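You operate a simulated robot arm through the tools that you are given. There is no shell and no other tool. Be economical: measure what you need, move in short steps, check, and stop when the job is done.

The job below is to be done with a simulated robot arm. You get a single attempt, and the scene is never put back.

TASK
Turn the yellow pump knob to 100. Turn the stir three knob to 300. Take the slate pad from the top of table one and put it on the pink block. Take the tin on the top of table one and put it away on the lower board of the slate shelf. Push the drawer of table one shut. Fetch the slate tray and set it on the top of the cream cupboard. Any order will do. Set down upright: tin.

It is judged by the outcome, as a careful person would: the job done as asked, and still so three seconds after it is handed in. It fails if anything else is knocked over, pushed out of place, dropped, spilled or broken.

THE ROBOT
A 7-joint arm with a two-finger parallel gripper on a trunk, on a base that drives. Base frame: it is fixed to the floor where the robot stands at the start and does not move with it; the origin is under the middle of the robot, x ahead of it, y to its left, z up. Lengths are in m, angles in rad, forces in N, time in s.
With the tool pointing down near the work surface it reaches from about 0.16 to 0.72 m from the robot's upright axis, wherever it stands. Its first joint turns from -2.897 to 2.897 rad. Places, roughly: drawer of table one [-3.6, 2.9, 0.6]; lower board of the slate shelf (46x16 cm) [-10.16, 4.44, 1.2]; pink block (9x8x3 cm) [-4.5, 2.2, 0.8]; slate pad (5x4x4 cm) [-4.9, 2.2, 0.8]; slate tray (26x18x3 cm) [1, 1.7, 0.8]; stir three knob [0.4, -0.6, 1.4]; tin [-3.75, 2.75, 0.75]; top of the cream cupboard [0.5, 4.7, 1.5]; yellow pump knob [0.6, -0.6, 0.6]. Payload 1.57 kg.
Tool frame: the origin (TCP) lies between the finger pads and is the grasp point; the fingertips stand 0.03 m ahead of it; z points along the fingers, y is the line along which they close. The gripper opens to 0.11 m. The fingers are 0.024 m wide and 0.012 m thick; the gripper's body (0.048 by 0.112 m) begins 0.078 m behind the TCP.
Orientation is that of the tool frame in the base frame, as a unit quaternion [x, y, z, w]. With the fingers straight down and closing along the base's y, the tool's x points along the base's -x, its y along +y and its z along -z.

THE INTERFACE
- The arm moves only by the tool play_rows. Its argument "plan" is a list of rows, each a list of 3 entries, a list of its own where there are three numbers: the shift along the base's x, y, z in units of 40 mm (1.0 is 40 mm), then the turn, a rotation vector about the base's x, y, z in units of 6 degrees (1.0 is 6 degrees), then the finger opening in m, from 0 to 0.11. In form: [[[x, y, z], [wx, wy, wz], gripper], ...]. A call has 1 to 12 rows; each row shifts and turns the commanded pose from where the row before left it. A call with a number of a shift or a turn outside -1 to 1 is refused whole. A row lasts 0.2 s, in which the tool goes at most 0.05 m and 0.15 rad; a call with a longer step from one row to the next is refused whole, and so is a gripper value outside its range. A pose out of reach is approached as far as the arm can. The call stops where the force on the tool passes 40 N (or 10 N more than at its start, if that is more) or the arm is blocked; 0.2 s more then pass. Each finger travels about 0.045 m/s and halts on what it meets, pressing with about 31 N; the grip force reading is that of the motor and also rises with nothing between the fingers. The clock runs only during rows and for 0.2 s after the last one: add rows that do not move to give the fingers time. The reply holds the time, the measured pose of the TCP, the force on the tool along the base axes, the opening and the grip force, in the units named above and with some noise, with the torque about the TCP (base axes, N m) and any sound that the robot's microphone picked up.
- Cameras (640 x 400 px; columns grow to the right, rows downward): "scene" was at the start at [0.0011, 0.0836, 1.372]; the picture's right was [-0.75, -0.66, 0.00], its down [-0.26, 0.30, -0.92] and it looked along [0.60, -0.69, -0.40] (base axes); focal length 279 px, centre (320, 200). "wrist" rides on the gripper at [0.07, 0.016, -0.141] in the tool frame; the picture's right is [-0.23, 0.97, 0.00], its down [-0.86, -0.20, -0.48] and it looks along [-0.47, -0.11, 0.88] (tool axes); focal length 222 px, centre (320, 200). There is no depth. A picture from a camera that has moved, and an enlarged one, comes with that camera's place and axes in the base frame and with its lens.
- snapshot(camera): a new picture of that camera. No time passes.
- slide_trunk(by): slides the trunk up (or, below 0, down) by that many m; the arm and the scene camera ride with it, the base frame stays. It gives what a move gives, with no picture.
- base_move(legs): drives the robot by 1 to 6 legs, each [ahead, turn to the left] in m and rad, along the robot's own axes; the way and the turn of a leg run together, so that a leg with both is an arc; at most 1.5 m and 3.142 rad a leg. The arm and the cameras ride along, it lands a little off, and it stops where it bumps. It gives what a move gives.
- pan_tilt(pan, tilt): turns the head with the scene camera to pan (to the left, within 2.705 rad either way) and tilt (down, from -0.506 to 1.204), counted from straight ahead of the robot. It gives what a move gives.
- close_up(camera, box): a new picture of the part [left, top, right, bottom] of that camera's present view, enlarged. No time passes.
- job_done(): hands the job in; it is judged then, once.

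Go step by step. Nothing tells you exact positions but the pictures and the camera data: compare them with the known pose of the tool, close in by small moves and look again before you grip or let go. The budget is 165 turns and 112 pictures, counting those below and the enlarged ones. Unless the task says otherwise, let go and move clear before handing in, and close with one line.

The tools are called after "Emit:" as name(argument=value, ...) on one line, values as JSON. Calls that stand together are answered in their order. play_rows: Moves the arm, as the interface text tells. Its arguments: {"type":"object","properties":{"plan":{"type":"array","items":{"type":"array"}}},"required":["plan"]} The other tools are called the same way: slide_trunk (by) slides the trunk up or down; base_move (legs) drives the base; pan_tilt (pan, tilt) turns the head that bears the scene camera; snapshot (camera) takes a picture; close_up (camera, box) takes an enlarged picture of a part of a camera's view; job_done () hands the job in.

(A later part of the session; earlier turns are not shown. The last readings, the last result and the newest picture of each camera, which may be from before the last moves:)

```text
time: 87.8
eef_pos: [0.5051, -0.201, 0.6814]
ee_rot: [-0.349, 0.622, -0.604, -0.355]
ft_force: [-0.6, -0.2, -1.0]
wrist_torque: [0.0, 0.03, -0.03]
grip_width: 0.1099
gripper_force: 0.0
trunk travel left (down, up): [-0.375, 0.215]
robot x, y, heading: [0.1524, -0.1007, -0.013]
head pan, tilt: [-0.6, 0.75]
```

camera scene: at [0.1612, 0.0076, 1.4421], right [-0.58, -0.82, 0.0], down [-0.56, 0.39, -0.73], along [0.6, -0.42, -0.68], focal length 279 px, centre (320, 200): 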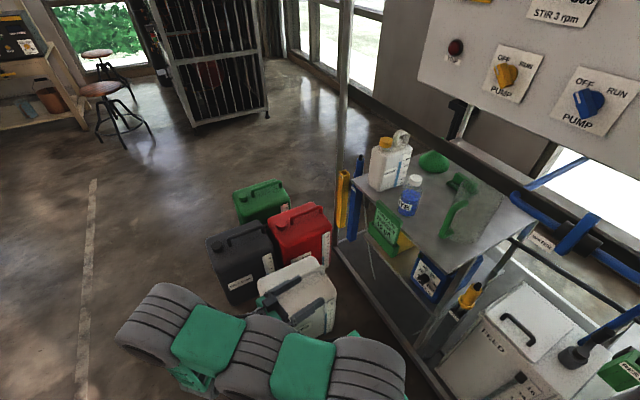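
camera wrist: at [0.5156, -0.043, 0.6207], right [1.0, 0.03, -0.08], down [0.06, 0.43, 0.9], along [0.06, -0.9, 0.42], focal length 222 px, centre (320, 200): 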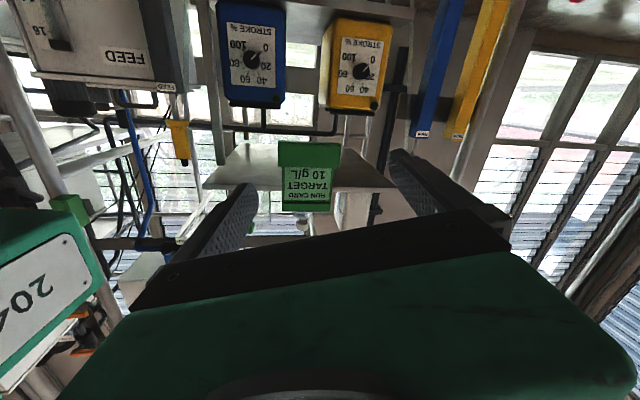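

No limit hit after 132° counter-clockwise, so a full clockwise turn should fit. Take a wrist view from here to triangulate the knob.

Emit:
snapshot(camera="wrist")

Emit:
close_up(camera="scene", box=[330, 160, 530, 340])

```text
86 pictures are left
camera wrist: at [0.4571, -0.0599, 0.7363], right [-0.73, 0.02, -0.69], down [0.61, 0.48, -0.63], along [0.31, -0.88, -0.36], focal length 222 px, centre (320, 200)
```

wrist: 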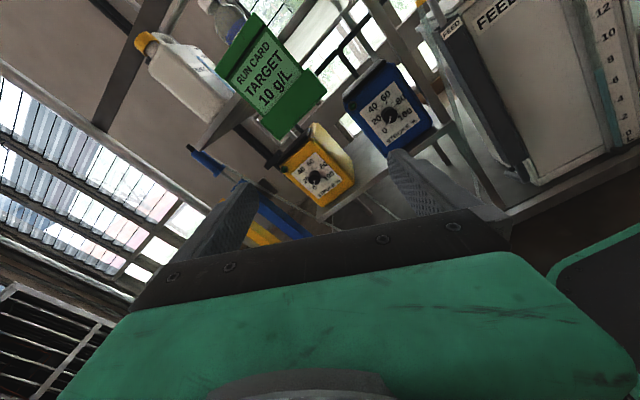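

```text
2.22 times, centred on (430, 250) of scene
camera zoom: at [0.1612, 0.0075, 1.442], right [-0.58, -0.82, 0.0], down [-0.56, 0.39, -0.73], along [0.6, -0.42, -0.68], focal length 620 px, centre (76, 89)
```

zoom: 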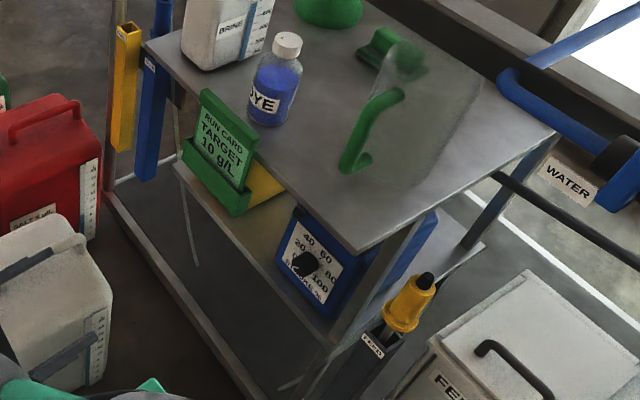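

Triangulating three views puts the knob at about (0.622, -0.64, 0.559). Approach to just in front of it.

Emit:
play_rows(plan=[[[0.36, 0, -0.38], [0, 0, 0], 0.11], [[0.36, -0.9, -0.38], [0, 0, 0], 0.11], [[0.36, -0.9, -0.38], [0, 0, 0], 0.11], [[0.36, -0.9, -0.38], [0, 0, 0], 0.11], [[0.36, -0.9, -0.38], [0, 0, 0], 0.11], [[0.36, -0.9, -0.38], [0, 0, 0], 0.11], [[0.36, -0.9, -0.38], [0, 0, 0], 0.11], [[0.36, -0.9, -0.38], [0, 0, 0], 0.11], [[0, -0.9, 0], [0, 0, 0], 0.11], [[0, 0, 0], [0, 0, 0], 0.11]])

Emit:
snapshot(camera="wrist")

Emit:
snapshot(camera="scene")

```text
time: 90.0
eef_pos: [0.4839, -0.3506, 0.6066]
ee_rot: [-0.352, 0.628, -0.599, -0.35]
ft_force: [0.1, -0.4, 0.8]
wrist_torque: [0.02, 0.0, 0.01]
grip_width: 0.11
gripper_force: 0.2
out of reach, approached as far as the arm can: row 1, 2, 3, 4, 5, 6, 7, 8, 9
trunk travel left (down, up): [-0.375, 0.215]
robot x, y, heading: [0.1487, -0.0972, -0.018]
head pan, tilt: [-0.6, 0.75]
```

```text
84 pictures are left
camera wrist: at [0.4351, -0.2113, 0.664], right [-0.72, 0.04, -0.69], down [0.61, 0.49, -0.62], along [0.31, -0.87, -0.38], focal length 222 px, centre (320, 200)
```

wrist: 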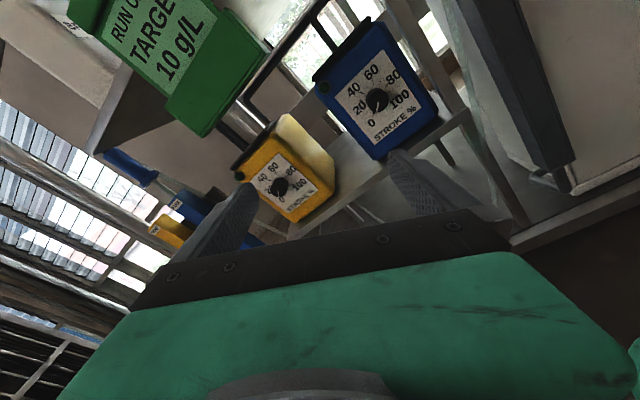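

```text
83 pictures are left
camera scene: at [0.1612, 0.0075, 1.442], right [-0.58, -0.82, 0.0], down [-0.56, 0.39, -0.73], along [0.6, -0.42, -0.68], focal length 279 px, centre (320, 200)
```

scene: 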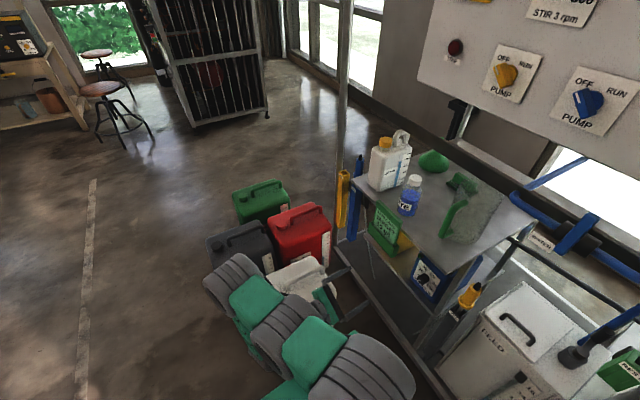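

The wrist limit wants the base nearer the rig, with the forearm more sideways. I raise the trunk and look down at the clearance between base and rig.

Emit:
slide_trunk(by=0.2)

Emit:
pan_tilt(pan=-1.45, tilt=1.15)

Emit:
snapshot(camera="scene")

```text
time: 92.1
eef_pos: [0.4837, -0.3505, 0.8073]
ee_rot: [-0.352, 0.628, -0.599, -0.35]
ft_force: [0.6, 0.9, -1.0]
wrist_torque: [0.0, 0.02, 0.04]
grip_width: 0.11
gripper_force: 0.1
trunk travel left (down, up): [-0.575, 0.015]
robot x, y, heading: [0.1511, -0.0976, -0.013]
head pan, tilt: [-0.6, 0.75]
```

```text
time: 93.3
eef_pos: [0.4834, -0.3496, 0.8073]
ee_rot: [-0.353, 0.628, -0.599, -0.349]
ft_force: [-0.1, -0.6, 0.0]
wrist_torque: [0.0, -0.01, 0.01]
grip_width: 0.1098
gripper_force: 0.0
trunk travel left (down, up): [-0.575, 0.015]
robot x, y, heading: [0.1502, -0.0984, -0.012]
head pan, tilt: [-1.45, 1.15]
```

```text
82 pictures are left
camera scene: at [0.0998, -0.004, 1.6132], right [-0.99, -0.11, 0.0], down [-0.1, 0.91, -0.41], along [0.04, -0.41, -0.91], focal length 279 px, centre (320, 200)
```

scene: 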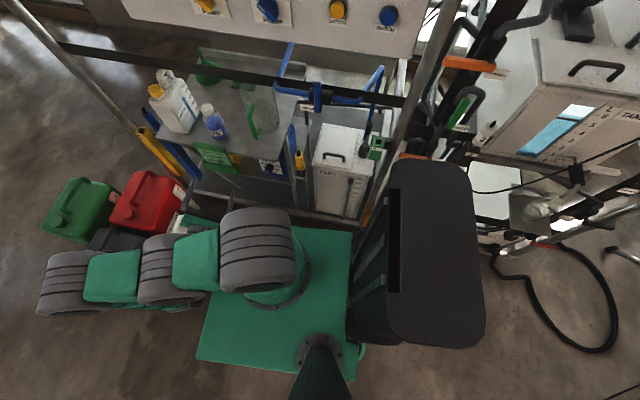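

Base is narrower than I feared (about ±0.25 m), so there is room to go to y≈-0.2. I retract the tool, then shift the base.

Emit:
play_rows(plan=[[[0, 1, 0], [0, 0, 0], 0.11], [[0, 1, 0], [0, 0, 0], 0.11], [[0, 1, 0], [0, 0, 0], 0.11], [[0, 1, 0], [0, 0, 0], 0.11], [[0, 1, 0], [0, 0, 0], 0.11], [[0, 0, 0], [0, 0, 0], 0.11]])

Emit:
base_move(legs=[[-0.15, 0], [0, -0.35], [0.28, 0], [0, 0.36]])

Emit:
pan_tilt(pan=-0.8, tilt=0.9)

Emit:
snapshot(camera="scene")

```text
time: 94.7
eef_pos: [0.4824, -0.1525, 0.8084]
ee_rot: [-0.353, 0.628, -0.599, -0.35]
ft_force: [-0.1, 0.6, -0.4]
wrist_torque: [0.0, 0.06, -0.03]
grip_width: 0.1098
gripper_force: 0.1
trunk travel left (down, up): [-0.575, 0.015]
robot x, y, heading: [0.1503, -0.0981, -0.019]
head pan, tilt: [-1.45, 1.15]
```

```text
time: 99.9
eef_pos: [0.5975, -0.254, 0.8081]
ee_rot: [-0.352, 0.629, -0.599, -0.35]
ft_force: [-0.4, 0.0, 0.0]
wrist_torque: [0.01, -0.03, -0.01]
grip_width: 0.1102
gripper_force: 0.1
trunk travel left (down, up): [-0.575, 0.015]
robot x, y, heading: [0.2648, -0.2007, -0.015]
head pan, tilt: [-1.45, 1.15]
```

```text
time: 100.9
eef_pos: [0.598, -0.2535, 0.8071]
ee_rot: [-0.352, 0.629, -0.598, -0.351]
ft_force: [-0.5, -0.2, -0.1]
wrist_torque: [-0.02, -0.01, 0.01]
grip_width: 0.1102
gripper_force: 0.0
trunk travel left (down, up): [-0.575, 0.015]
robot x, y, heading: [0.2654, -0.2011, -0.013]
head pan, tilt: [-0.799, 0.901]
```

```text
81 pictures are left
camera scene: at [0.2601, -0.1015, 1.6301], right [-0.73, -0.69, 0.0], down [-0.54, 0.57, -0.62], along [0.43, -0.45, -0.78], focal length 279 px, centre (320, 200)
```

scene: 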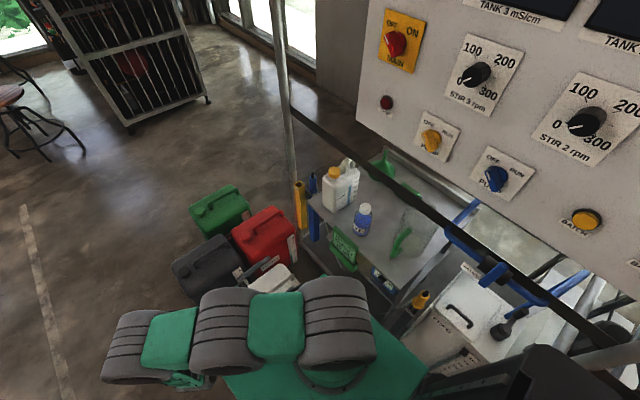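

Lower the tool toward z≈0.56 with the trunk kept high, then advance part-way.

Emit:
play_rows(plan=[[[0, 0, -0.9], [0, 0, 0], 0.11], [[0, 0, -0.9], [0, 0, 0], 0.11], [[0, 0, -0.9], [0, 0, 0], 0.11], [[0, 0, -0.9], [0, 0, 0], 0.11], [[0, 0, -0.9], [0, 0, 0], 0.11], [[0, -0.3, -0.9], [0, 0, 0], 0.11], [[0.1, -0.8, -0.8], [0, 0, 0], 0.11], [[0.2, -0.9, 0], [0, 0, 0], 0.11], [[0.2, -0.9, 0], [0, 0, 0], 0.11], [[0.1, -0.9, 0], [0, 0, 0], 0.11], [[0, -0.9, 0], [0, 0, 0], 0.11], [[0, 0, 0], [0, 0, 0], 0.11]])

Emit:
snapshot(camera="wrist")

```text
time: 102.3
eef_pos: [0.6102, -0.2179, 0.671]
ee_rot: [-0.336, 0.698, -0.566, -0.28]
ft_force: [0.6, -0.1, 0.0]
wrist_torque: [-0.01, 0.03, 0.01]
grip_width: 0.1099
gripper_force: 0.1
out of reach, approached as far as the arm can: row 2, 3, 4, 5, 6, 7
trunk travel left (down, up): [-0.575, 0.015]
robot x, y, heading: [0.2667, -0.2, -0.017]
head pan, tilt: [-0.799, 0.901]
stopped in row 7: the arm was blocked; the commanded pose is now the measured one
```

```text
80 pictures are left
camera wrist: at [0.5544, -0.0889, 0.7438], right [-0.63, 0.16, -0.76], down [0.69, 0.57, -0.44], along [0.36, -0.8, -0.47], focal length 222 px, centre (320, 200)
```

wrist: 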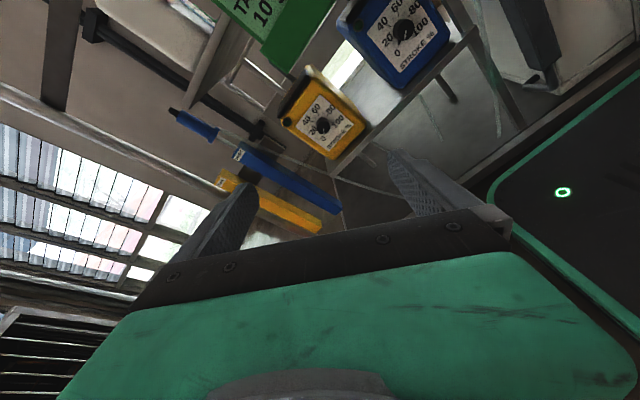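

The spin joint is probably near its limit. I spin clockwise 60° back and level the tool, then try going down again.

Emit:
play_rows(plan=[[[0, 0, 0.5], [0, -1, 0], 0.11], [[0, 0, 0.5], [0, -1, 0], 0.11], [[0, 0, 0.5], [0, -1, 0], 0.11], [[0, 0, 0], [0, -1, 0], 0.11], [[0, 0, 0], [0, -1, 0], 0.11], [[0, 0, 0], [0, -1, 0], 0.11], [[0, 0, 0], [0, -1, 0], 0.11], [[0, 0, 0], [0, -1, 0], 0.11], [[0, 0, 0], [0, -1, 0], 0.11], [[0, 0, 0], [0, -1, 0], 0.11], [[0, 0, 0], [-1, 0, 0], 0.11], [[0, 0, 0], [-0.9, 0, 0], 0.11]])

Emit:
play_rows(plan=[[[0, 0, -0.7], [0, 0, 0], 0.11], [[0, 0, -0.7], [0, 0, 0], 0.11], [[0, 0, -0.7], [0, 0, 0], 0.11], [[0, 0, -0.7], [0, 0, 0], 0.11], [[0, 0, -0.7], [0, 0, 0], 0.11], [[0, 0, -0.7], [0, 0, 0], 0.11], [[0, 0, 0], [0, 0, 0], 0.11]])

Emit:
snapshot(camera="scene")

```text
time: 104.9
eef_pos: [0.5678, -0.2456, 0.7474]
ee_rot: [0.021, -0.682, 0.723, -0.105]
ft_force: [0.6, 0.6, 0.5]
wrist_torque: [0.01, 0.03, -0.02]
grip_width: 0.1102
gripper_force: 0.0
out of reach, approached as far as the arm can: row 12
trunk travel left (down, up): [-0.575, 0.015]
robot x, y, heading: [0.2686, -0.1988, -0.018]
head pan, tilt: [-0.799, 0.901]
```

```text
time: 106.0
eef_pos: [0.5584, -0.1943, 0.6892]
ee_rot: [0.022, 0.732, -0.67, 0.125]
ft_force: [-0.6, -1.0, 0.3]
wrist_torque: [-0.04, 0.0, 0.03]
grip_width: 0.11
gripper_force: 0.1
out of reach, approached as far as the arm can: row 1, 2, 3, 4, 5
trunk travel left (down, up): [-0.575, 0.015]
robot x, y, heading: [0.2672, -0.1996, -0.013]
head pan, tilt: [-0.799, 0.901]
stopped in row 5: the arm was blocked; the commanded pose is now the measured one
```

```text
79 pictures are left
camera scene: at [0.2603, -0.1015, 1.6301], right [-0.73, -0.69, 0.0], down [-0.54, 0.57, -0.62], along [0.43, -0.45, -0.78], focal length 279 px, centre (320, 200)
```

scene: 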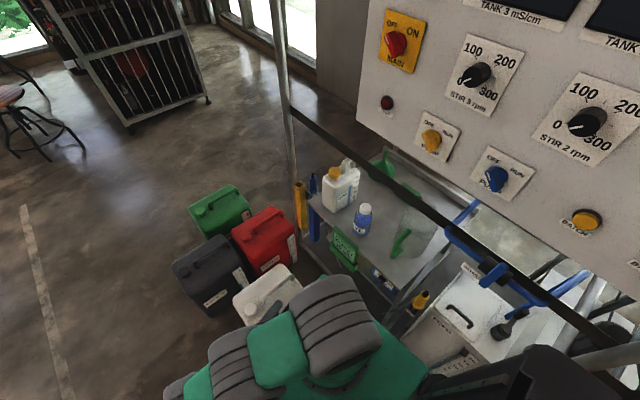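

Motion is limited by some joint I haven't identified. I'll look straight at the arm to understand its configuration.

Emit:
pan_tilt(pan=0.1, tilt=1.1)

Emit:
snapshot(camera="scene")

```text
time: 107.2
eef_pos: [0.558, -0.1951, 0.6895]
ee_rot: [0.021, 0.732, -0.67, 0.124]
ft_force: [0.2, 0.1, -0.4]
wrist_torque: [0.0, 0.01, 0.0]
grip_width: 0.1099
gripper_force: 0.1
trunk travel left (down, up): [-0.575, 0.015]
robot x, y, heading: [0.266, -0.2032, -0.016]
head pan, tilt: [0.099, 1.1]
```

```text
78 pictures are left
camera scene: at [0.2713, -0.0413, 1.6163], right [0.08, -1.0, 0.0], down [-0.89, -0.07, -0.45], along [0.45, 0.04, -0.89], focal length 279 px, centre (320, 200)
```

scene: 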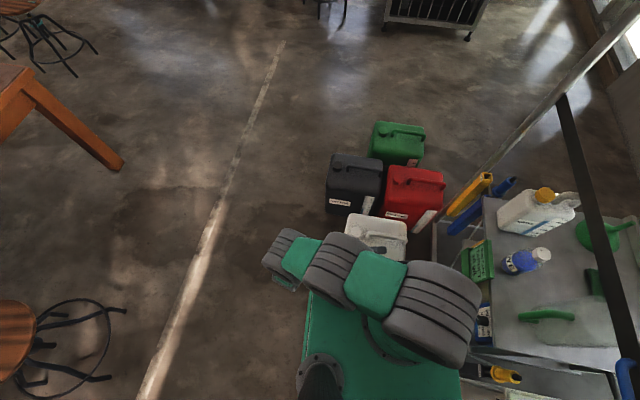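

The arm was reaching out to +y with the tool folded back; that explains the limits. I'll raise the tool relative to the shoulder, lower the trunk, straighten the tool and see how far -y it can go here.

Emit:
play_rows(plan=[[[0, 0, 0.6], [0, 0, -0.5], 0.11], [[0, 0, 0.6], [0, 0, -0.5], 0.11], [[0, 0, 0.6], [0, 0, -0.5], 0.11], [[0, 0, 0.6], [-0.6, 0, 0], 0.11], [[0, 0, 0.6], [0, 0, 0], 0.11], [[0, 0, 0], [0, 0, 0], 0.11]])

Emit:
slide_trunk(by=-0.22)

Emit:
play_rows(plan=[[[0, -0.6, 0], [0, 0, 0], 0.11], [[0, -0.6, 0], [0, 0, 0], 0.11], [[0, -0.6, 0], [0, 0, 0], 0.11], [[0, -0.6, 0], [0, 0, 0], 0.11], [[0, -0.6, 0], [0, 0, 0], 0.11], [[0, -0.6, 0], [0, 0, 0], 0.11], [[0, -0.6, 0], [0, 0, 0], 0.11], [[0, -0.6, 0], [0, 0, 0], 0.11], [[0, -0.6, 0], [0, 0, 0], 0.11], [[0, 0, 0], [0, 0, 0], 0.11]])

Emit:
snapshot(camera="scene")

Emit:
snapshot(camera="wrist")

```text
time: 108.6
eef_pos: [0.5559, -0.1984, 0.8078]
ee_rot: [0.075, 0.705, -0.701, 0.073]
ft_force: [-0.2, 1.0, -0.5]
wrist_torque: [0.01, 0.01, 0.03]
grip_width: 0.1103
gripper_force: 0.1
out of reach, approached as far as the arm can: row 4
trunk travel left (down, up): [-0.575, 0.015]
robot x, y, heading: [0.2664, -0.2033, -0.018]
head pan, tilt: [0.099, 1.1]
```

```text
time: 110.9
eef_pos: [0.5576, -0.1981, 0.5869]
ee_rot: [0.075, 0.705, -0.701, 0.073]
ft_force: [-0.5, -0.3, 0.3]
wrist_torque: [0.01, -0.02, 0.03]
grip_width: 0.11
gripper_force: 0.1
trunk travel left (down, up): [-0.355, 0.235]
robot x, y, heading: [0.2677, -0.1996, -0.016]
head pan, tilt: [0.099, 1.1]
```

```text
time: 113.1
eef_pos: [0.557, -0.416, 0.5879]
ee_rot: [0.075, 0.706, -0.701, 0.073]
ft_force: [0.5, 0.0, -0.2]
wrist_torque: [-0.02, -0.01, 0.02]
grip_width: 0.1098
gripper_force: 0.1
trunk travel left (down, up): [-0.355, 0.235]
robot x, y, heading: [0.268, -0.2007, -0.016]
head pan, tilt: [0.099, 1.1]
```

```text
77 pictures are left
camera scene: at [0.2714, -0.0415, 1.3963], right [0.08, -1.0, 0.0], down [-0.89, -0.08, -0.45], along [0.45, 0.04, -0.89], focal length 279 px, centre (320, 200)
```

scene: 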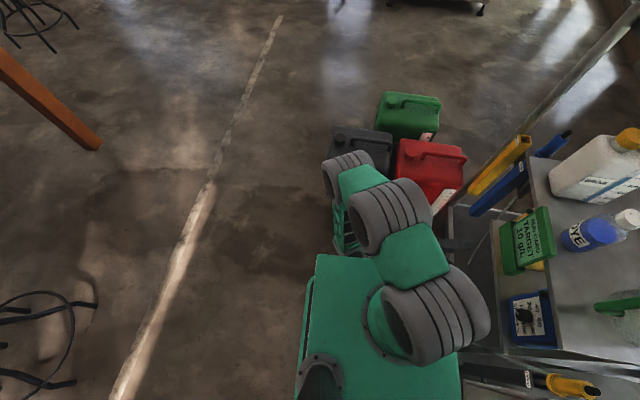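

```text
76 pictures are left
camera wrist: at [0.4913, -0.2745, 0.5588], right [0.43, 0.01, -0.9], down [0.79, 0.47, 0.38], along [0.43, -0.88, 0.2], focal length 222 px, centre (320, 200)
```

wrist: 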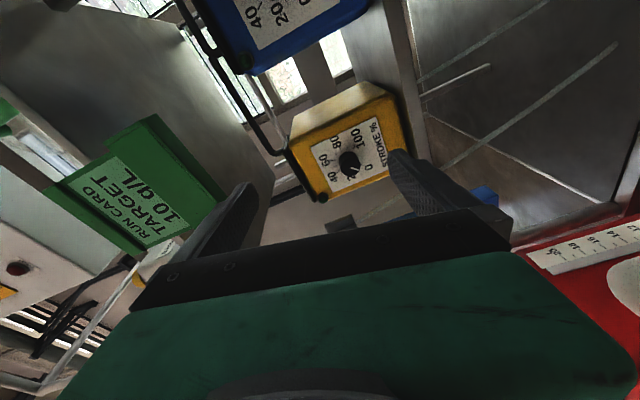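

Now it moves freely in -y. The knob triangulates to (0.625,-0.64,0.562); I align x and z and advance to just short of it.

Emit:
play_rows(plan=[[[0.3, 0, -0.15], [0, 0, 0], 0.11], [[0.3, 0, -0.15], [0, 0, 0], 0.11], [[0.3, 0, -0.15], [0, 0, 0], 0.11], [[0.3, 0, -0.1], [0, 0, 0], 0.11], [[0.3, 0, -0.1], [0, 0, 0], 0.11], [[0.2, -0.6, 0], [0, 0, 0], 0.11], [[0, -0.6, 0], [0, 0, 0], 0.11], [[0, -0.6, 0], [0, 0, 0], 0.11], [[0, -0.6, 0], [0, 0, 0], 0.11], [[0, 0, 0], [0, 0, 0], 0.11]])

Emit:
snapshot(camera="wrist")

```text
time: 115.3
eef_pos: [0.5787, -0.4493, 0.5716]
ee_rot: [0.075, 0.706, -0.7, 0.074]
ft_force: [0.1, -1.0, 0.8]
wrist_torque: [0.0, -0.01, 0.01]
grip_width: 0.1101
gripper_force: 0.1
out of reach, approached as far as the arm can: row 5, 6, 7, 8, 9
trunk travel left (down, up): [-0.355, 0.235]
robot x, y, heading: [0.2654, -0.2012, -0.018]
head pan, tilt: [0.099, 1.1]
```

```text
75 pictures are left
camera wrist: at [0.5128, -0.3079, 0.5427], right [0.43, 0.01, -0.9], down [0.79, 0.47, 0.38], along [0.43, -0.88, 0.2], focal length 222 px, centre (320, 200)
```

wrist: 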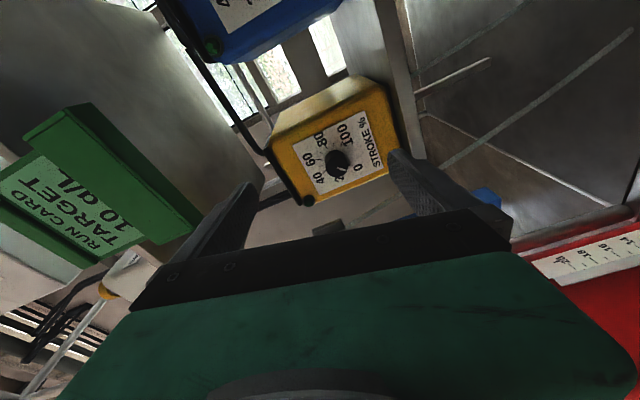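

The limit is the angle between tool and forearm; tipping the tool slightly upward should free it. Try 20° up, then advance.

Emit:
play_rows(plan=[[[0, 0, 0], [-1, 0, 0], 0.11], [[0, 0, 0], [-1, 0, 0], 0.11], [[0, 0, 0], [-1, 0, 0], 0.11], [[0.25, -0.3, -0.1], [-0.5, 0, 0], 0.11], [[0.25, -0.3, -0.1], [0, 0, 0], 0.11], [[0.25, -0.3, -0.1], [0, 0, 0], 0.11], [[0.25, -0.3, -0.1], [0, 0, 0], 0.11], [[0.15, -0.3, 0], [0, 0, 0], 0.11], [[0, -0.3, 0], [0, 0, 0], 0.11], [[0, -0.3, 0], [0, 0, 0], 0.11], [[0, 0, 0], [0, 0, 0], 0.11]])

Emit:
snapshot(camera="scene")

```text
time: 117.7
eef_pos: [0.4509, -0.4305, 0.5964]
ee_rot: [-0.061, -0.567, 0.817, -0.087]
ft_force: [0.8, -0.1, 0.0]
wrist_torque: [0.0, 0.02, 0.01]
grip_width: 0.1101
gripper_force: 0.0
out of reach, approached as far as the arm can: row 1, 2, 3, 4, 5, 6, 7, 8, 9, 10
trunk travel left (down, up): [-0.355, 0.235]
robot x, y, heading: [0.2655, -0.2001, -0.019]
head pan, tilt: [0.099, 1.1]
```

```text
74 pictures are left
camera scene: at [0.2713, -0.0414, 1.3963], right [0.08, -1.0, 0.0], down [-0.89, -0.08, -0.45], along [0.45, 0.04, -0.89], focal length 279 px, centre (320, 200)
```

scene: 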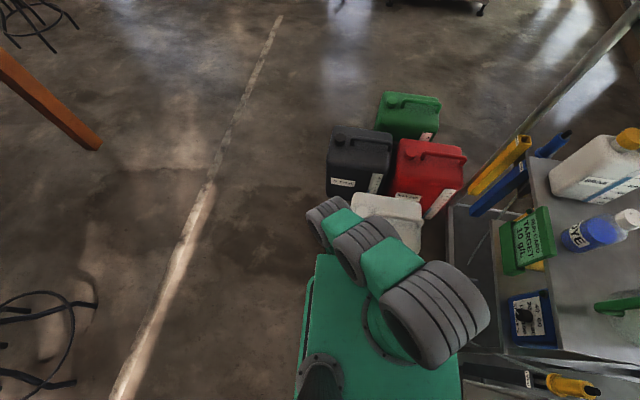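

Tipping up is worse, so tipping down should help. Go to ~25° below horizontal and advance again.

Emit:
play_rows(plan=[[[0, 0, 0], [1, 0, 0], 0.11], [[0, 0, 0], [1, 0, 0], 0.11], [[0, 0, 0], [1, 0, 0], 0.11], [[0, 0, 0], [1, 0, 0], 0.11], [[0, 0, 0], [1, 0, 0], 0.11], [[0.5, 0, 0], [1, 0, 0], 0.11], [[0.8, 0, 0], [1, 0, 0], 0.11], [[0.8, 0, 0], [0.5, 0, 0], 0.11], [[0.8, 0, 0], [0, 0, 0], 0.11], [[0.8, 0, 0], [0, 0, 0], 0.11], [[0.5, 0, 0], [0, 0, 0], 0.11], [[0, 0, 0], [0, 0, 0], 0.11]])

Emit:
play_rows(plan=[[[0, -0.5, 0], [0, 0, 0], 0.11], [[0, -0.5, 0], [0, 0, 0], 0.11], [[0, -0.5, 0], [0, 0, 0], 0.11], [[0, -0.5, 0], [0, 0, 0], 0.11], [[0, 0, 0], [0, 0, 0], 0.11]])

Emit:
snapshot(camera="wrist")

```text
time: 118.9
eef_pos: [0.4938, -0.4002, 0.5511]
ee_rot: [0.125, 0.776, -0.608, 0.111]
ft_force: [0.4, 0.1, -0.4]
wrist_torque: [-0.02, -0.01, 0.02]
grip_width: 0.1097
gripper_force: 0.1
trunk travel left (down, up): [-0.355, 0.235]
robot x, y, heading: [0.2647, -0.2017, -0.017]
head pan, tilt: [0.099, 1.1]
stopped in row 6: the arm was blocked; the commanded pose is now the measured one
```

```text
time: 120.1
eef_pos: [0.4947, -0.4783, 0.5498]
ee_rot: [0.126, 0.776, -0.608, 0.112]
ft_force: [0.0, -0.5, -0.7]
wrist_torque: [0.02, 0.02, -0.01]
grip_width: 0.1098
gripper_force: 0.0
trunk travel left (down, up): [-0.355, 0.235]
robot x, y, heading: [0.2637, -0.2036, -0.016]
head pan, tilt: [0.099, 1.1]
```

```text
73 pictures are left
camera wrist: at [0.4297, -0.3341, 0.5455], right [0.54, 0.21, -0.82], down [0.73, 0.37, 0.57], along [0.42, -0.91, 0.05], focal length 222 px, centre (320, 200)
```

wrist: 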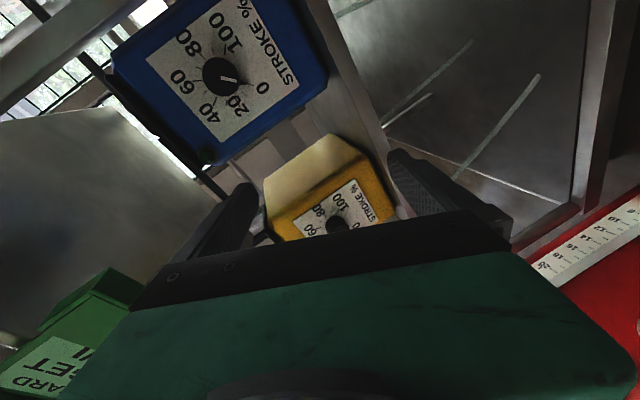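

Emit:
play_rows(plan=[[[0, 0, 0], [1, 0, 0], 0.11], [[0, 0, 0], [1, 0, 0], 0.11], [[0.5, 0, 0], [0, 0, 0], 0.11], [[0.5, 0, 0], [0, 0, 0], 0.11], [[0.5, 0, 0], [0, 0, 0], 0.11], [[0.5, 0, 0], [0, 0, 0], 0.11], [[0.5, 0, 0], [0, 0, 0], 0.11], [[0.5, 0, 0], [0, 0, 0], 0.11], [[0, 0, 0], [0, 0, 0], 0.11]])

Emit:
snapshot(camera="scene")

```text
time: 122.1
eef_pos: [0.615, -0.4779, 0.5519]
ee_rot: [0.136, 0.835, -0.524, 0.097]
ft_force: [0.3, 0.6, -0.7]
wrist_torque: [0.04, -0.02, -0.01]
grip_width: 0.1102
gripper_force: 0.1
trunk travel left (down, up): [-0.355, 0.235]
robot x, y, heading: [0.2639, -0.1959, -0.013]
head pan, tilt: [0.099, 1.1]
```

```text
72 pictures are left
camera scene: at [0.2714, -0.0414, 1.3963], right [0.08, -1.0, 0.0], down [-0.89, -0.08, -0.45], along [0.45, 0.04, -0.89], focal length 279 px, centre (320, 200)
```

scene: 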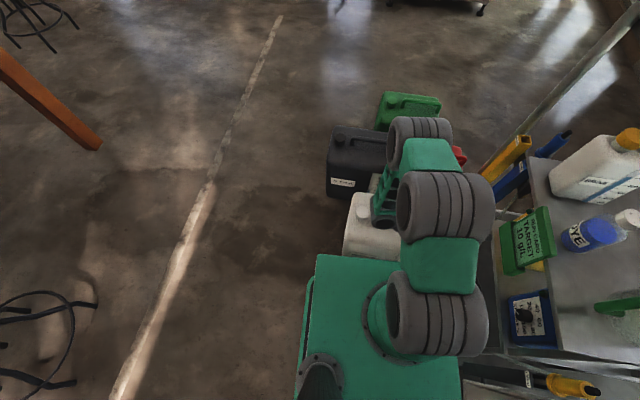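

At 25° below horizontal the arm reaches well. I check whether it can be straightened from this new arm posture.

Emit:
play_rows(plan=[[[0, 0, 0], [-1, 0, 0], 0.11], [[0, 0, 0], [-1, 0, 0], 0.11], [[0, 0, 0], [-1, 0, 0], 0.11], [[0, 0, 0], [0, 0, 0], 0.11]])

```text
time: 123.1
eef_pos: [0.6143, -0.4783, 0.5509]
ee_rot: [0.12, 0.743, -0.648, 0.118]
ft_force: [0.0, -0.4, 0.3]
wrist_torque: [-0.02, 0.01, -0.01]
grip_width: 0.1102
gripper_force: 0.1
trunk travel left (down, up): [-0.355, 0.235]
robot x, y, heading: [0.2679, -0.2018, -0.015]
head pan, tilt: [0.099, 1.1]
```

Straightening works from this posture. Level it fully and spin counter-clockwise 60° to start the turn from there.

Emit:
play_rows(plan=[[[0, 0, 0], [-0.65, 0, 0], 0.11], [[0, 0, 0], [-0.6, 0, 0], 0.11], [[0, 0, 0], [0, 1, 0], 0.11], [[0, 0, 0], [0, 1, 0], 0.11], [[0, 0, 0], [0, 1, 0], 0.11], [[0, 0, 0], [0, 1, 0], 0.11], [[0, 0, 0], [0, 1, 0], 0.11], [[0, 0, 0], [0, 1, 0], 0.11], [[0, 0, 0], [0, 1, 0], 0.11], [[0, 0, 0], [0, 1, 0], 0.11], [[0, 0, 0], [0, 1, 0], 0.11], [[0, 0, 0], [0, 1, 0], 0.11]])

Emit:
snapshot(camera="wrist")

```text
time: 125.7
eef_pos: [0.583, -0.4723, 0.557]
ee_rot: [-0.24, 0.683, -0.642, -0.253]
ft_force: [-0.3, -0.6, -0.2]
wrist_torque: [0.03, 0.02, -0.01]
grip_width: 0.1099
gripper_force: 0.0
out of reach, approached as far as the arm can: row 1, 2, 3, 10, 12
trunk travel left (down, up): [-0.355, 0.235]
robot x, y, heading: [0.2651, -0.2002, -0.014]
head pan, tilt: [0.099, 1.1]
```

```text
71 pictures are left
camera wrist: at [0.5234, -0.3319, 0.5972], right [-0.46, 0.06, -0.88], down [0.8, 0.47, -0.38], along [0.39, -0.88, -0.26], focal length 222 px, centre (320, 200)
```

wrist: 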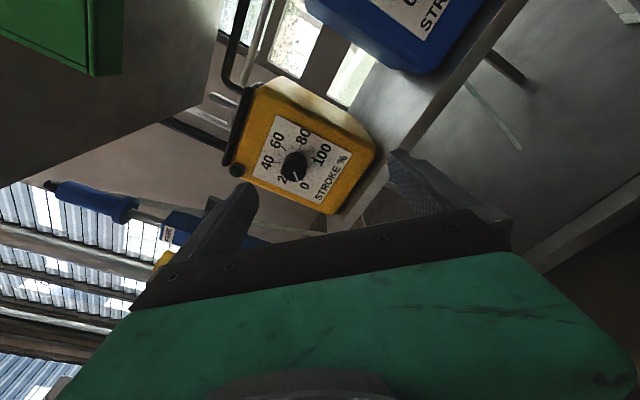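

Good view: knob at (0.628,-0.64,0.563). I tip down ~10°, align and advance to just in front.

Emit:
play_rows(plan=[[[0, 0, 0.1], [0.8, 0, 0], 0.11], [[0, 0, 0.1], [0.7, 0, 0], 0.11], [[0.37, 0, 0.1], [0, -1, 0], 0.11], [[0.37, 0, 0], [0, -1, 0], 0.11], [[0.37, -0.5, 0], [0, 0, 0], 0.11], [[0, -0.6, 0], [0, 0, 0], 0.11], [[0, -0.6, 0], [0, 0, 0], 0.11], [[0, -0.3, 0], [0, 0, 0], 0.11], [[0, 0, 0], [0, 0, 0], 0.11]])

Emit:
snapshot(camera="wrist")

```text
time: 127.7
eef_pos: [0.6281, -0.5541, 0.5704]
ee_rot: [-0.195, 0.751, -0.612, -0.156]
ft_force: [0.2, 0.3, -0.1]
wrist_torque: [0.0, -0.03, 0.01]
grip_width: 0.11
gripper_force: 0.0
trunk travel left (down, up): [-0.355, 0.235]
robot x, y, heading: [0.2662, -0.1961, -0.018]
head pan, tilt: [0.099, 1.1]
```

```text
70 pictures are left
camera wrist: at [0.5576, -0.42, 0.6171], right [-0.27, 0.19, -0.94], down [0.84, 0.52, -0.14], along [0.46, -0.83, -0.3], focal length 222 px, centre (320, 200)
```

wrist: 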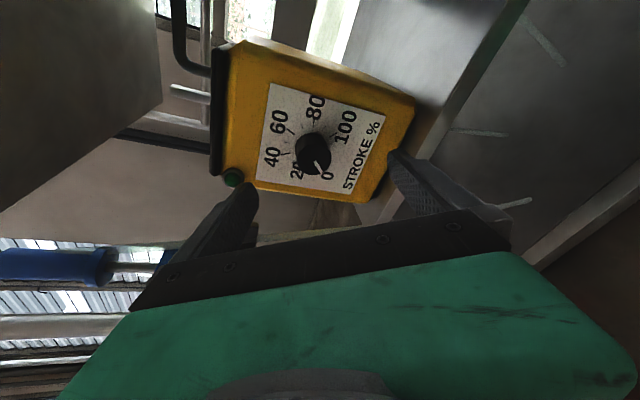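

Aligned in front of the knob. Narrow the opening to 0.07 and advance to surround the knob.

Emit:
play_rows(plan=[[[0, 0, 0], [0, 0, 0], 0.07], [[0, -0.3, 0], [0, 0, 0], 0.07], [[-0.04, -0.4, -0.03], [0, 0, 0], 0.07], [[0, -0.4, -0.05], [0, 0, 0], 0.07], [[0, -0.3, -0.05], [0, 0, 0], 0.07], [[0, -0.2, 0], [0, 0, 0], 0.07], [[0, 0, 0], [0, 0, 0], 0.07]])

Emit:
snapshot(camera="wrist")

```text
time: 128.9
eef_pos: [0.6264, -0.5989, 0.5658]
ee_rot: [-0.198, 0.748, -0.613, -0.156]
ft_force: [-2.8, 16.2, 4.6]
wrist_torque: [-0.77, -0.15, 0.12]
grip_width: 0.07
gripper_force: 0.0
trunk travel left (down, up): [-0.355, 0.235]
robot x, y, heading: [0.2666, -0.2021, -0.011]
head pan, tilt: [0.099, 1.1]
stopped in row 5: the force on the tool passed its limit at 44 N (the readings are from after the stop); the commanded pose is now the measured one
```

```text
69 pictures are left
camera wrist: at [0.555, -0.4657, 0.6133], right [-0.28, 0.19, -0.94], down [0.84, 0.53, -0.14], along [0.47, -0.83, -0.3], focal length 222 px, centre (320, 200)
```

wrist: 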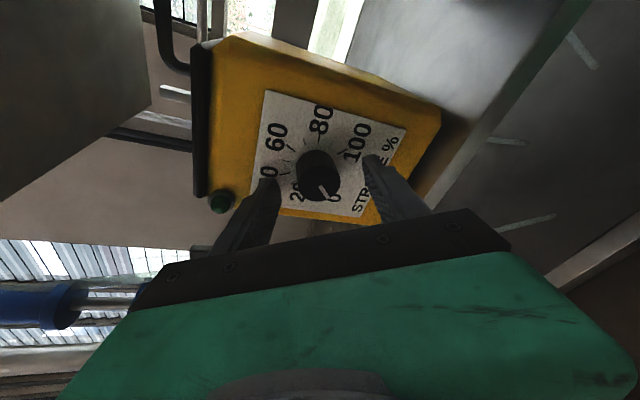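

Fingertips touched the dial face (y≈-0.63). Back off 4 mm, shift x by -7 mm and close on the knob.

Emit:
play_rows(plan=[[[0, 0.12, 0], [0, 0, 0], 0.07], [[-0.17, 0, 0.02], [0, 0, 0], 0.07], [[0, 0, 0], [0, 0, 0], 0.03], [[0, 0, 0], [0, 0, 0], 0.02], [[0, 0, 0], [0, 0, 0], 0.02], [[0, 0, 0], [0, 0, 0], 0.02]])

Emit:
snapshot(camera="wrist")

```text
time: 130.3
eef_pos: [0.6222, -0.5957, 0.5701]
ee_rot: [-0.197, 0.748, -0.615, -0.155]
ft_force: [8.5, -14.2, 22.2]
wrist_torque: [-0.77, -0.09, 0.09]
grip_width: 0.0336
gripper_force: 28.1
trunk travel left (down, up): [-0.355, 0.235]
robot x, y, heading: [0.2667, -0.203, -0.011]
head pan, tilt: [0.099, 1.1]
```

```text
68 pictures are left
camera wrist: at [0.5502, -0.4626, 0.6163], right [-0.27, 0.19, -0.94], down [0.84, 0.52, -0.14], along [0.47, -0.83, -0.3], focal length 222 px, centre (320, 200)
```

wrist: 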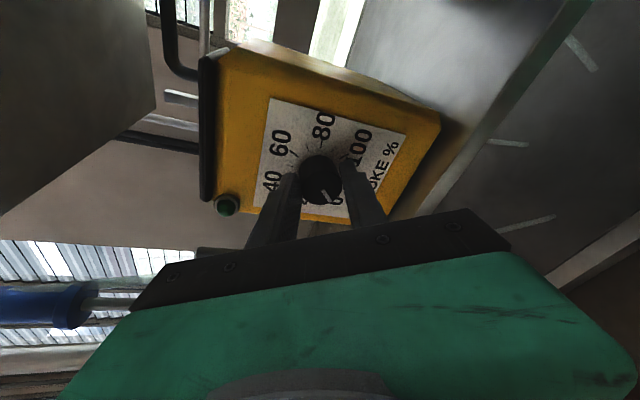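

Gripped (0.034 m). Recentre slightly and turn clockwise about the tool axis, 60° first.

Emit:
play_rows(plan=[[[0.05, 0, 0.08], [0, 0, 0], 0.02], [[0, 0, 0], [0, -0.98, -0.2], 0.02], [[0, 0, 0], [0, -0.98, -0.2], 0.02], [[0, 0, 0], [0, -0.98, -0.2], 0.02], [[0, 0, 0], [0, -0.98, -0.2], 0.02], [[0, 0, 0], [0, -0.98, -0.2], 0.02], [[0, 0, 0], [0, -0.98, -0.2], 0.02], [[0, 0, 0], [0, -0.98, -0.2], 0.02], [[0, 0, 0], [0, -0.98, -0.2], 0.02], [[0, 0, 0], [0, -0.98, -0.2], 0.02], [[0, 0, 0], [0, -0.98, -0.2], 0.02]])

Emit:
snapshot(camera="wrist")

```text
time: 132.7
eef_pos: [0.6222, -0.5961, 0.5686]
ee_rot: [0.205, 0.745, -0.611, 0.171]
ft_force: [2.8, 4.6, 4.5]
wrist_torque: [-1.16, 0.12, 0.82]
grip_width: 0.0354
gripper_force: 42.6
trunk travel left (down, up): [-0.355, 0.235]
robot x, y, heading: [0.2653, -0.2023, -0.012]
head pan, tilt: [0.099, 1.1]
```

```text
67 pictures are left
camera wrist: at [0.5686, -0.4472, 0.5473], right [0.7, 0.14, -0.7], down [0.63, 0.35, 0.69], along [0.35, -0.92, 0.16], focal length 222 px, centre (320, 200)
```

wrist: 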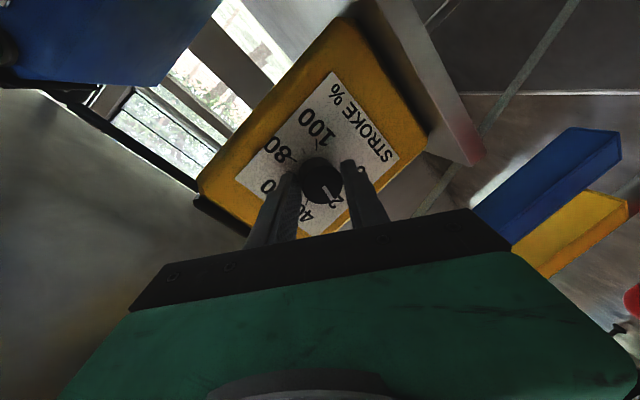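

The knob follows (now around 20). Continue clockwise.

Emit:
play_rows(plan=[[[0, 0, 0], [0, -0.98, -0.2], 0.02], [[0, 0, 0], [0, -0.98, -0.2], 0.02], [[0, 0, 0], [0, -0.98, -0.2], 0.02], [[0, 0, 0], [0, -0.98, -0.2], 0.02], [[0, 0, 0], [0, -0.98, -0.2], 0.02], [[0, 0, 0], [0, -0.98, -0.2], 0.02], [[0, 0, 0], [0, -0.98, -0.2], 0.02], [[0, 0, 0], [0, -0.98, -0.2], 0.02], [[0, 0, 0], [0, -0.98, -0.2], 0.02], [[0, 0, 0], [0, -0.98, -0.2], 0.02], [[0, 0, 0], [0, -0.98, -0.2], 0.02], [[0, 0, 0], [0, -0.98, -0.2], 0.02]])

Emit:
snapshot(camera="wrist")

```text
time: 135.3
eef_pos: [0.6238, -0.597, 0.5688]
ee_rot: [0.606, 0.479, -0.397, 0.496]
ft_force: [16.9, 4.1, -12.3]
wrist_torque: [0.03, 0.01, -0.05]
grip_width: 0.0322
gripper_force: 40.8
trunk travel left (down, up): [-0.355, 0.235]
robot x, y, heading: [0.2642, -0.1999, -0.015]
head pan, tilt: [0.099, 1.1]
```

```text
66 pictures are left
camera wrist: at [0.6541, -0.4459, 0.5332], right [0.9, -0.09, 0.43], down [-0.39, 0.32, 0.87], along [-0.22, -0.94, 0.25], focal length 222 px, centre (320, 200)
```

wrist: 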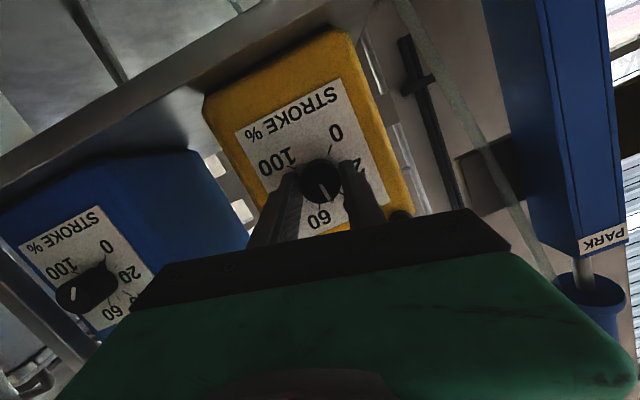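

Emit:
close_up(camera="wrist", box=[10, 180, 170, 340])

Emit:
play_rows(plan=[[[0, 0, 0], [0, -0.98, -0.2], 0.02], [[0, 0, 0], [0, -0.98, -0.2], 0.02], [[0, 0, 0], [0, -0.98, -0.2], 0.02], [[0, 0, 0], [0, -0.98, -0.2], 0.02], [[0, 0, 0], [0, -0.98, -0.2], 0.02], [[0, 0, 0], [0, -0.98, -0.2], 0.02], [[0, 0, 0], [0, -0.98, -0.2], 0.02], [[0, 0, 0], [0, -0.98, -0.2], 0.02], [[0, 0, 0], [0, -0.98, -0.2], 0.02], [[0, 0, 0], [0, -0.98, -0.2], 0.02], [[0, 0, 0], [0, -0.98, -0.2], 0.02], [[0, 0, 0], [0, -0.98, -0.2], 0.02]])

Emit:
snapshot(camera="wrist")

```text
2.50 times, centred on (90, 260) of wrist
camera zoom: at [0.6541, -0.4459, 0.5332], right [0.9, -0.09, 0.43], down [-0.39, 0.32, 0.87], along [-0.22, -0.94, 0.25], focal length 555 px, centre (895, 50)
```

zoom: 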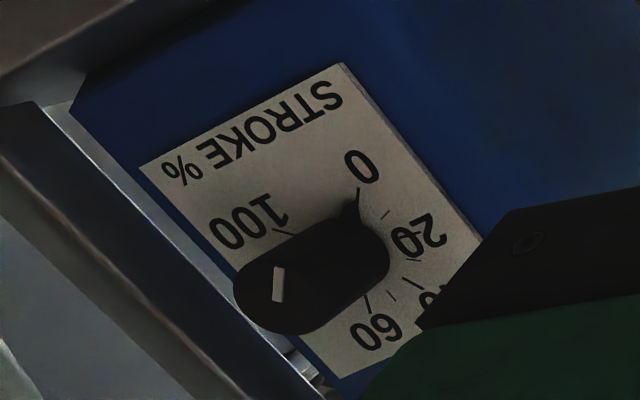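

```text
time: 137.9
eef_pos: [0.6219, -0.5952, 0.5692]
ee_rot: [0.774, 0.032, -0.031, 0.631]
ft_force: [8.3, 11.1, 9.5]
wrist_torque: [-0.77, 0.01, 1.56]
grip_width: 0.0345
gripper_force: 41.9
trunk travel left (down, up): [-0.355, 0.235]
robot x, y, heading: [0.2641, -0.2003, -0.009]
head pan, tilt: [0.099, 1.1]
```

```text
64 pictures are left
camera wrist: at [0.6923, -0.4594, 0.6077], right [-0.14, -0.2, 0.97], down [-0.87, 0.5, -0.02], along [-0.48, -0.84, -0.24], focal length 222 px, centre (320, 200)
```

wrist: 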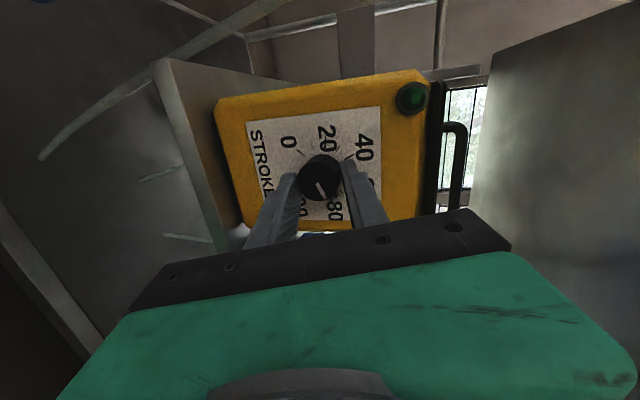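

Near 75–80 now. Turn another 60° and look closely.

Emit:
play_rows(plan=[[[0, 0, 0], [0, -0.98, -0.2], 0.02], [[0, 0, 0], [0, -0.98, -0.2], 0.02], [[0, 0, 0], [0, -0.98, -0.2], 0.02], [[0, 0, 0], [0, -0.98, -0.2], 0.02], [[0, 0, 0], [0, -0.98, -0.2], 0.02], [[0, 0, 0], [0, -0.98, -0.2], 0.02], [[0, 0, 0], [0, -0.98, -0.2], 0.02], [[0, 0, 0], [0, -0.98, -0.2], 0.02], [[0, 0, 0], [0, -0.98, -0.2], 0.02], [[0, 0, 0], [0, -0.98, -0.2], 0.02], [[0, 0, 0], [0, 0, 0], 0.02]])

Emit:
close_up(camera="wrist", box=[200, 70, 440, 270])

```text
time: 138.8
eef_pos: [0.621, -0.5947, 0.5703]
ee_rot: [0.766, -0.116, 0.088, 0.625]
ft_force: [-5.0, 16.8, 9.5]
wrist_torque: [-1.3, 0.12, -1.16]
grip_width: 0.0351
gripper_force: 42.5
out of reach, approached as far as the arm can: row 4
trunk travel left (down, up): [-0.355, 0.235]
robot x, y, heading: [0.2632, -0.1992, -0.01]
head pan, tilt: [0.099, 1.1]
stopped in row 4: the force on the tool passed its limit at 50 N (the readings are from after the stop); the commanded pose is now the measured one
```

```text
2.00 times, centred on (320, 170) of wrist
camera zoom: at [0.6837, -0.4652, 0.6321], right [-0.5, -0.17, 0.85], down [-0.76, 0.57, -0.33], along [-0.43, -0.81, -0.41], focal length 444 px, centre (320, 260)
```

zoom: 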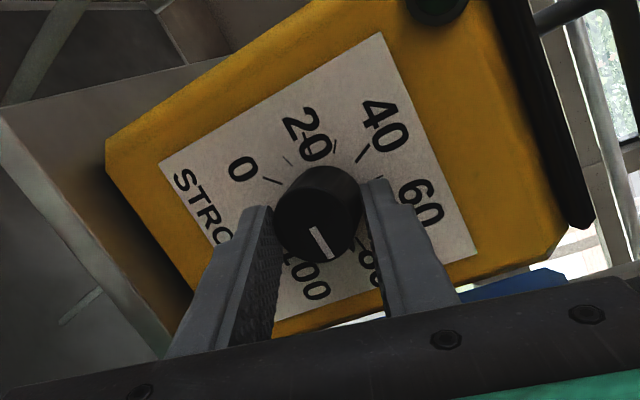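

The spin joint reached its end with about 45° left. Release, back off, unwind 90°, and return to regrip.

Emit:
play_rows(plan=[[[0, 0, 0], [0, 0, 0], 0.06], [[0, 0, 0], [0, 0, 0], 0.065], [[0, 0.5, 0.1], [0, 0, 0], 0.065], [[0, 0.6, 0.12], [0, 0, 0], 0.065], [[0, 0, 0], [0, 0.98, 0.2], 0.065], [[0, 0, 0], [0, 0.98, 0.2], 0.065], [[0, 0, 0], [0, 0.98, 0.2], 0.065], [[0, 0, 0], [0, 0.98, 0.2], 0.065], [[0, 0, 0], [0, 0.98, 0.2], 0.065], [[0, 0, 0], [0, 0.98, 0.2], 0.065], [[0, 0, 0], [0, 0.98, 0.2], 0.065], [[0, 0, 0], [0, 0.98, 0.2], 0.065]])

Emit:
play_rows(plan=[[[0, 0, 0], [0, 0.98, 0.2], 0.065], [[0, 0, 0], [0, 0.98, 0.2], 0.065], [[0, 0, 0], [0, 0.98, 0.2], 0.065], [[0, 0, 0], [0, 0.98, 0.2], 0.065], [[0, 0, 0], [0, 0.98, 0.2], 0.065], [[0, 0, 0], [0, 0.98, 0.2], 0.065], [[0, 0, 0], [0, 0, 0], 0.065]])

Emit:
close_up(camera="wrist", box=[200, 70, 440, 270])

```text
time: 141.4
eef_pos: [0.6396, -0.5619, 0.5711]
ee_rot: [0.745, 0.205, -0.176, 0.61]
ft_force: [0.1, -0.5, 0.0]
wrist_torque: [-0.02, 0.0, 0.0]
grip_width: 0.0651
gripper_force: 0.1
out of reach, approached as far as the arm can: row 3, 4
trunk travel left (down, up): [-0.355, 0.235]
robot x, y, heading: [0.2683, -0.2022, -0.009]
head pan, tilt: [0.099, 1.1]
```

```text
time: 143.1
eef_pos: [0.6389, -0.5611, 0.5703]
ee_rot: [0.643, 0.426, -0.355, 0.529]
ft_force: [-0.2, 0.5, 1.2]
wrist_torque: [-0.03, -0.01, 0.0]
grip_width: 0.0653
gripper_force: 0.0
trunk travel left (down, up): [-0.355, 0.235]
robot x, y, heading: [0.2668, -0.202, -0.011]
head pan, tilt: [0.099, 1.1]
```

```text
2.00 times, centred on (320, 170) of wrist
camera zoom: at [0.6806, -0.4129, 0.5398], right [0.81, -0.12, 0.57], down [-0.51, 0.34, 0.79], along [-0.29, -0.93, 0.22], focal length 444 px, centre (320, 260)
```

zoom: 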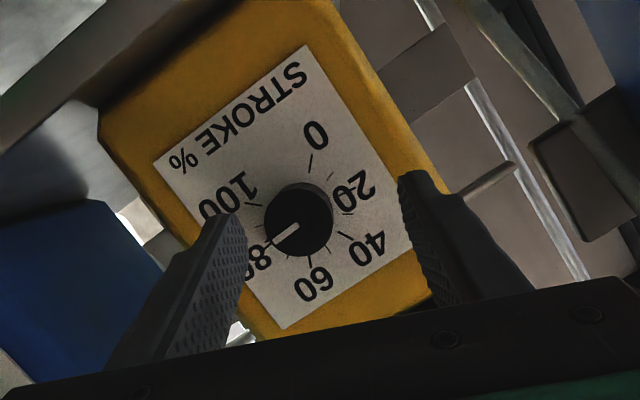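

Pointer is at 80; about 54° left. Realign and regrip.

Emit:
play_rows(plan=[[[-0.22, 0, 0], [0, 0, 0], 0.065], [[-0.22, 0, 0], [0, 0, 0], 0.065], [[0, -0.4, 0], [0, 0, 0], 0.065], [[0, -0.44, 0], [0, 0, 0], 0.065], [[0, 0, 0], [0, 0, 0], 0.02], [[0, 0, 0], [0, 0, 0], 0.02], [[0, 0, 0], [0, 0, 0], 0.02], [[0, 0, 0], [0, 0, 0], 0.02]])

Emit:
play_rows(plan=[[[0, 0, 0], [0, -0.98, -0.2], 0.02], [[0, 0, 0], [0, -0.98, -0.2], 0.02], [[0, 0, 0], [0, -0.98, -0.2], 0.02], [[0, 0, 0], [0, -0.98, -0.2], 0.02], [[0, 0, 0], [0, -0.98, -0.2], 0.02], [[0, 0, 0], [0, -0.98, -0.2], 0.02], [[0, 0, 0], [0, -0.98, -0.2], 0.02], [[0, 0, 0], [0, -0.98, -0.2], 0.02], [[0, 0, 0], [0, 0, 0], 0.02]])

Emit:
close_up(camera="wrist", box=[200, 70, 440, 270])

```text
time: 144.8
eef_pos: [0.6227, -0.597, 0.5717]
ee_rot: [0.644, 0.424, -0.354, 0.53]
ft_force: [9.0, -7.4, 4.3]
wrist_torque: [0.23, -0.06, -0.22]
grip_width: 0.032
gripper_force: 31.8
trunk travel left (down, up): [-0.355, 0.235]
robot x, y, heading: [0.2671, -0.1982, -0.014]
head pan, tilt: [0.099, 1.1]
```

```text
time: 146.8
eef_pos: [0.6221, -0.5953, 0.5699]
ee_rot: [0.763, 0.125, -0.111, 0.624]
ft_force: [0.4, 10.9, 1.5]
wrist_torque: [-0.33, 0.51, 0.5]
grip_width: 0.034
gripper_force: 41.8
trunk travel left (down, up): [-0.355, 0.235]
robot x, y, heading: [0.2643, -0.1995, -0.01]
head pan, tilt: [0.099, 1.1]
```

```text
2.00 times, centred on (320, 170) of wrist
camera zoom: at [0.6927, -0.4562, 0.5905], right [0.11, -0.2, 0.97], down [-0.87, 0.46, 0.19], along [-0.49, -0.86, -0.12], focal length 444 px, centre (320, 260)
```

zoom: 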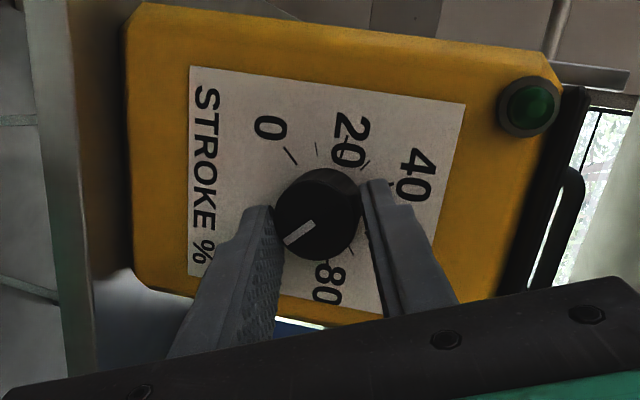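

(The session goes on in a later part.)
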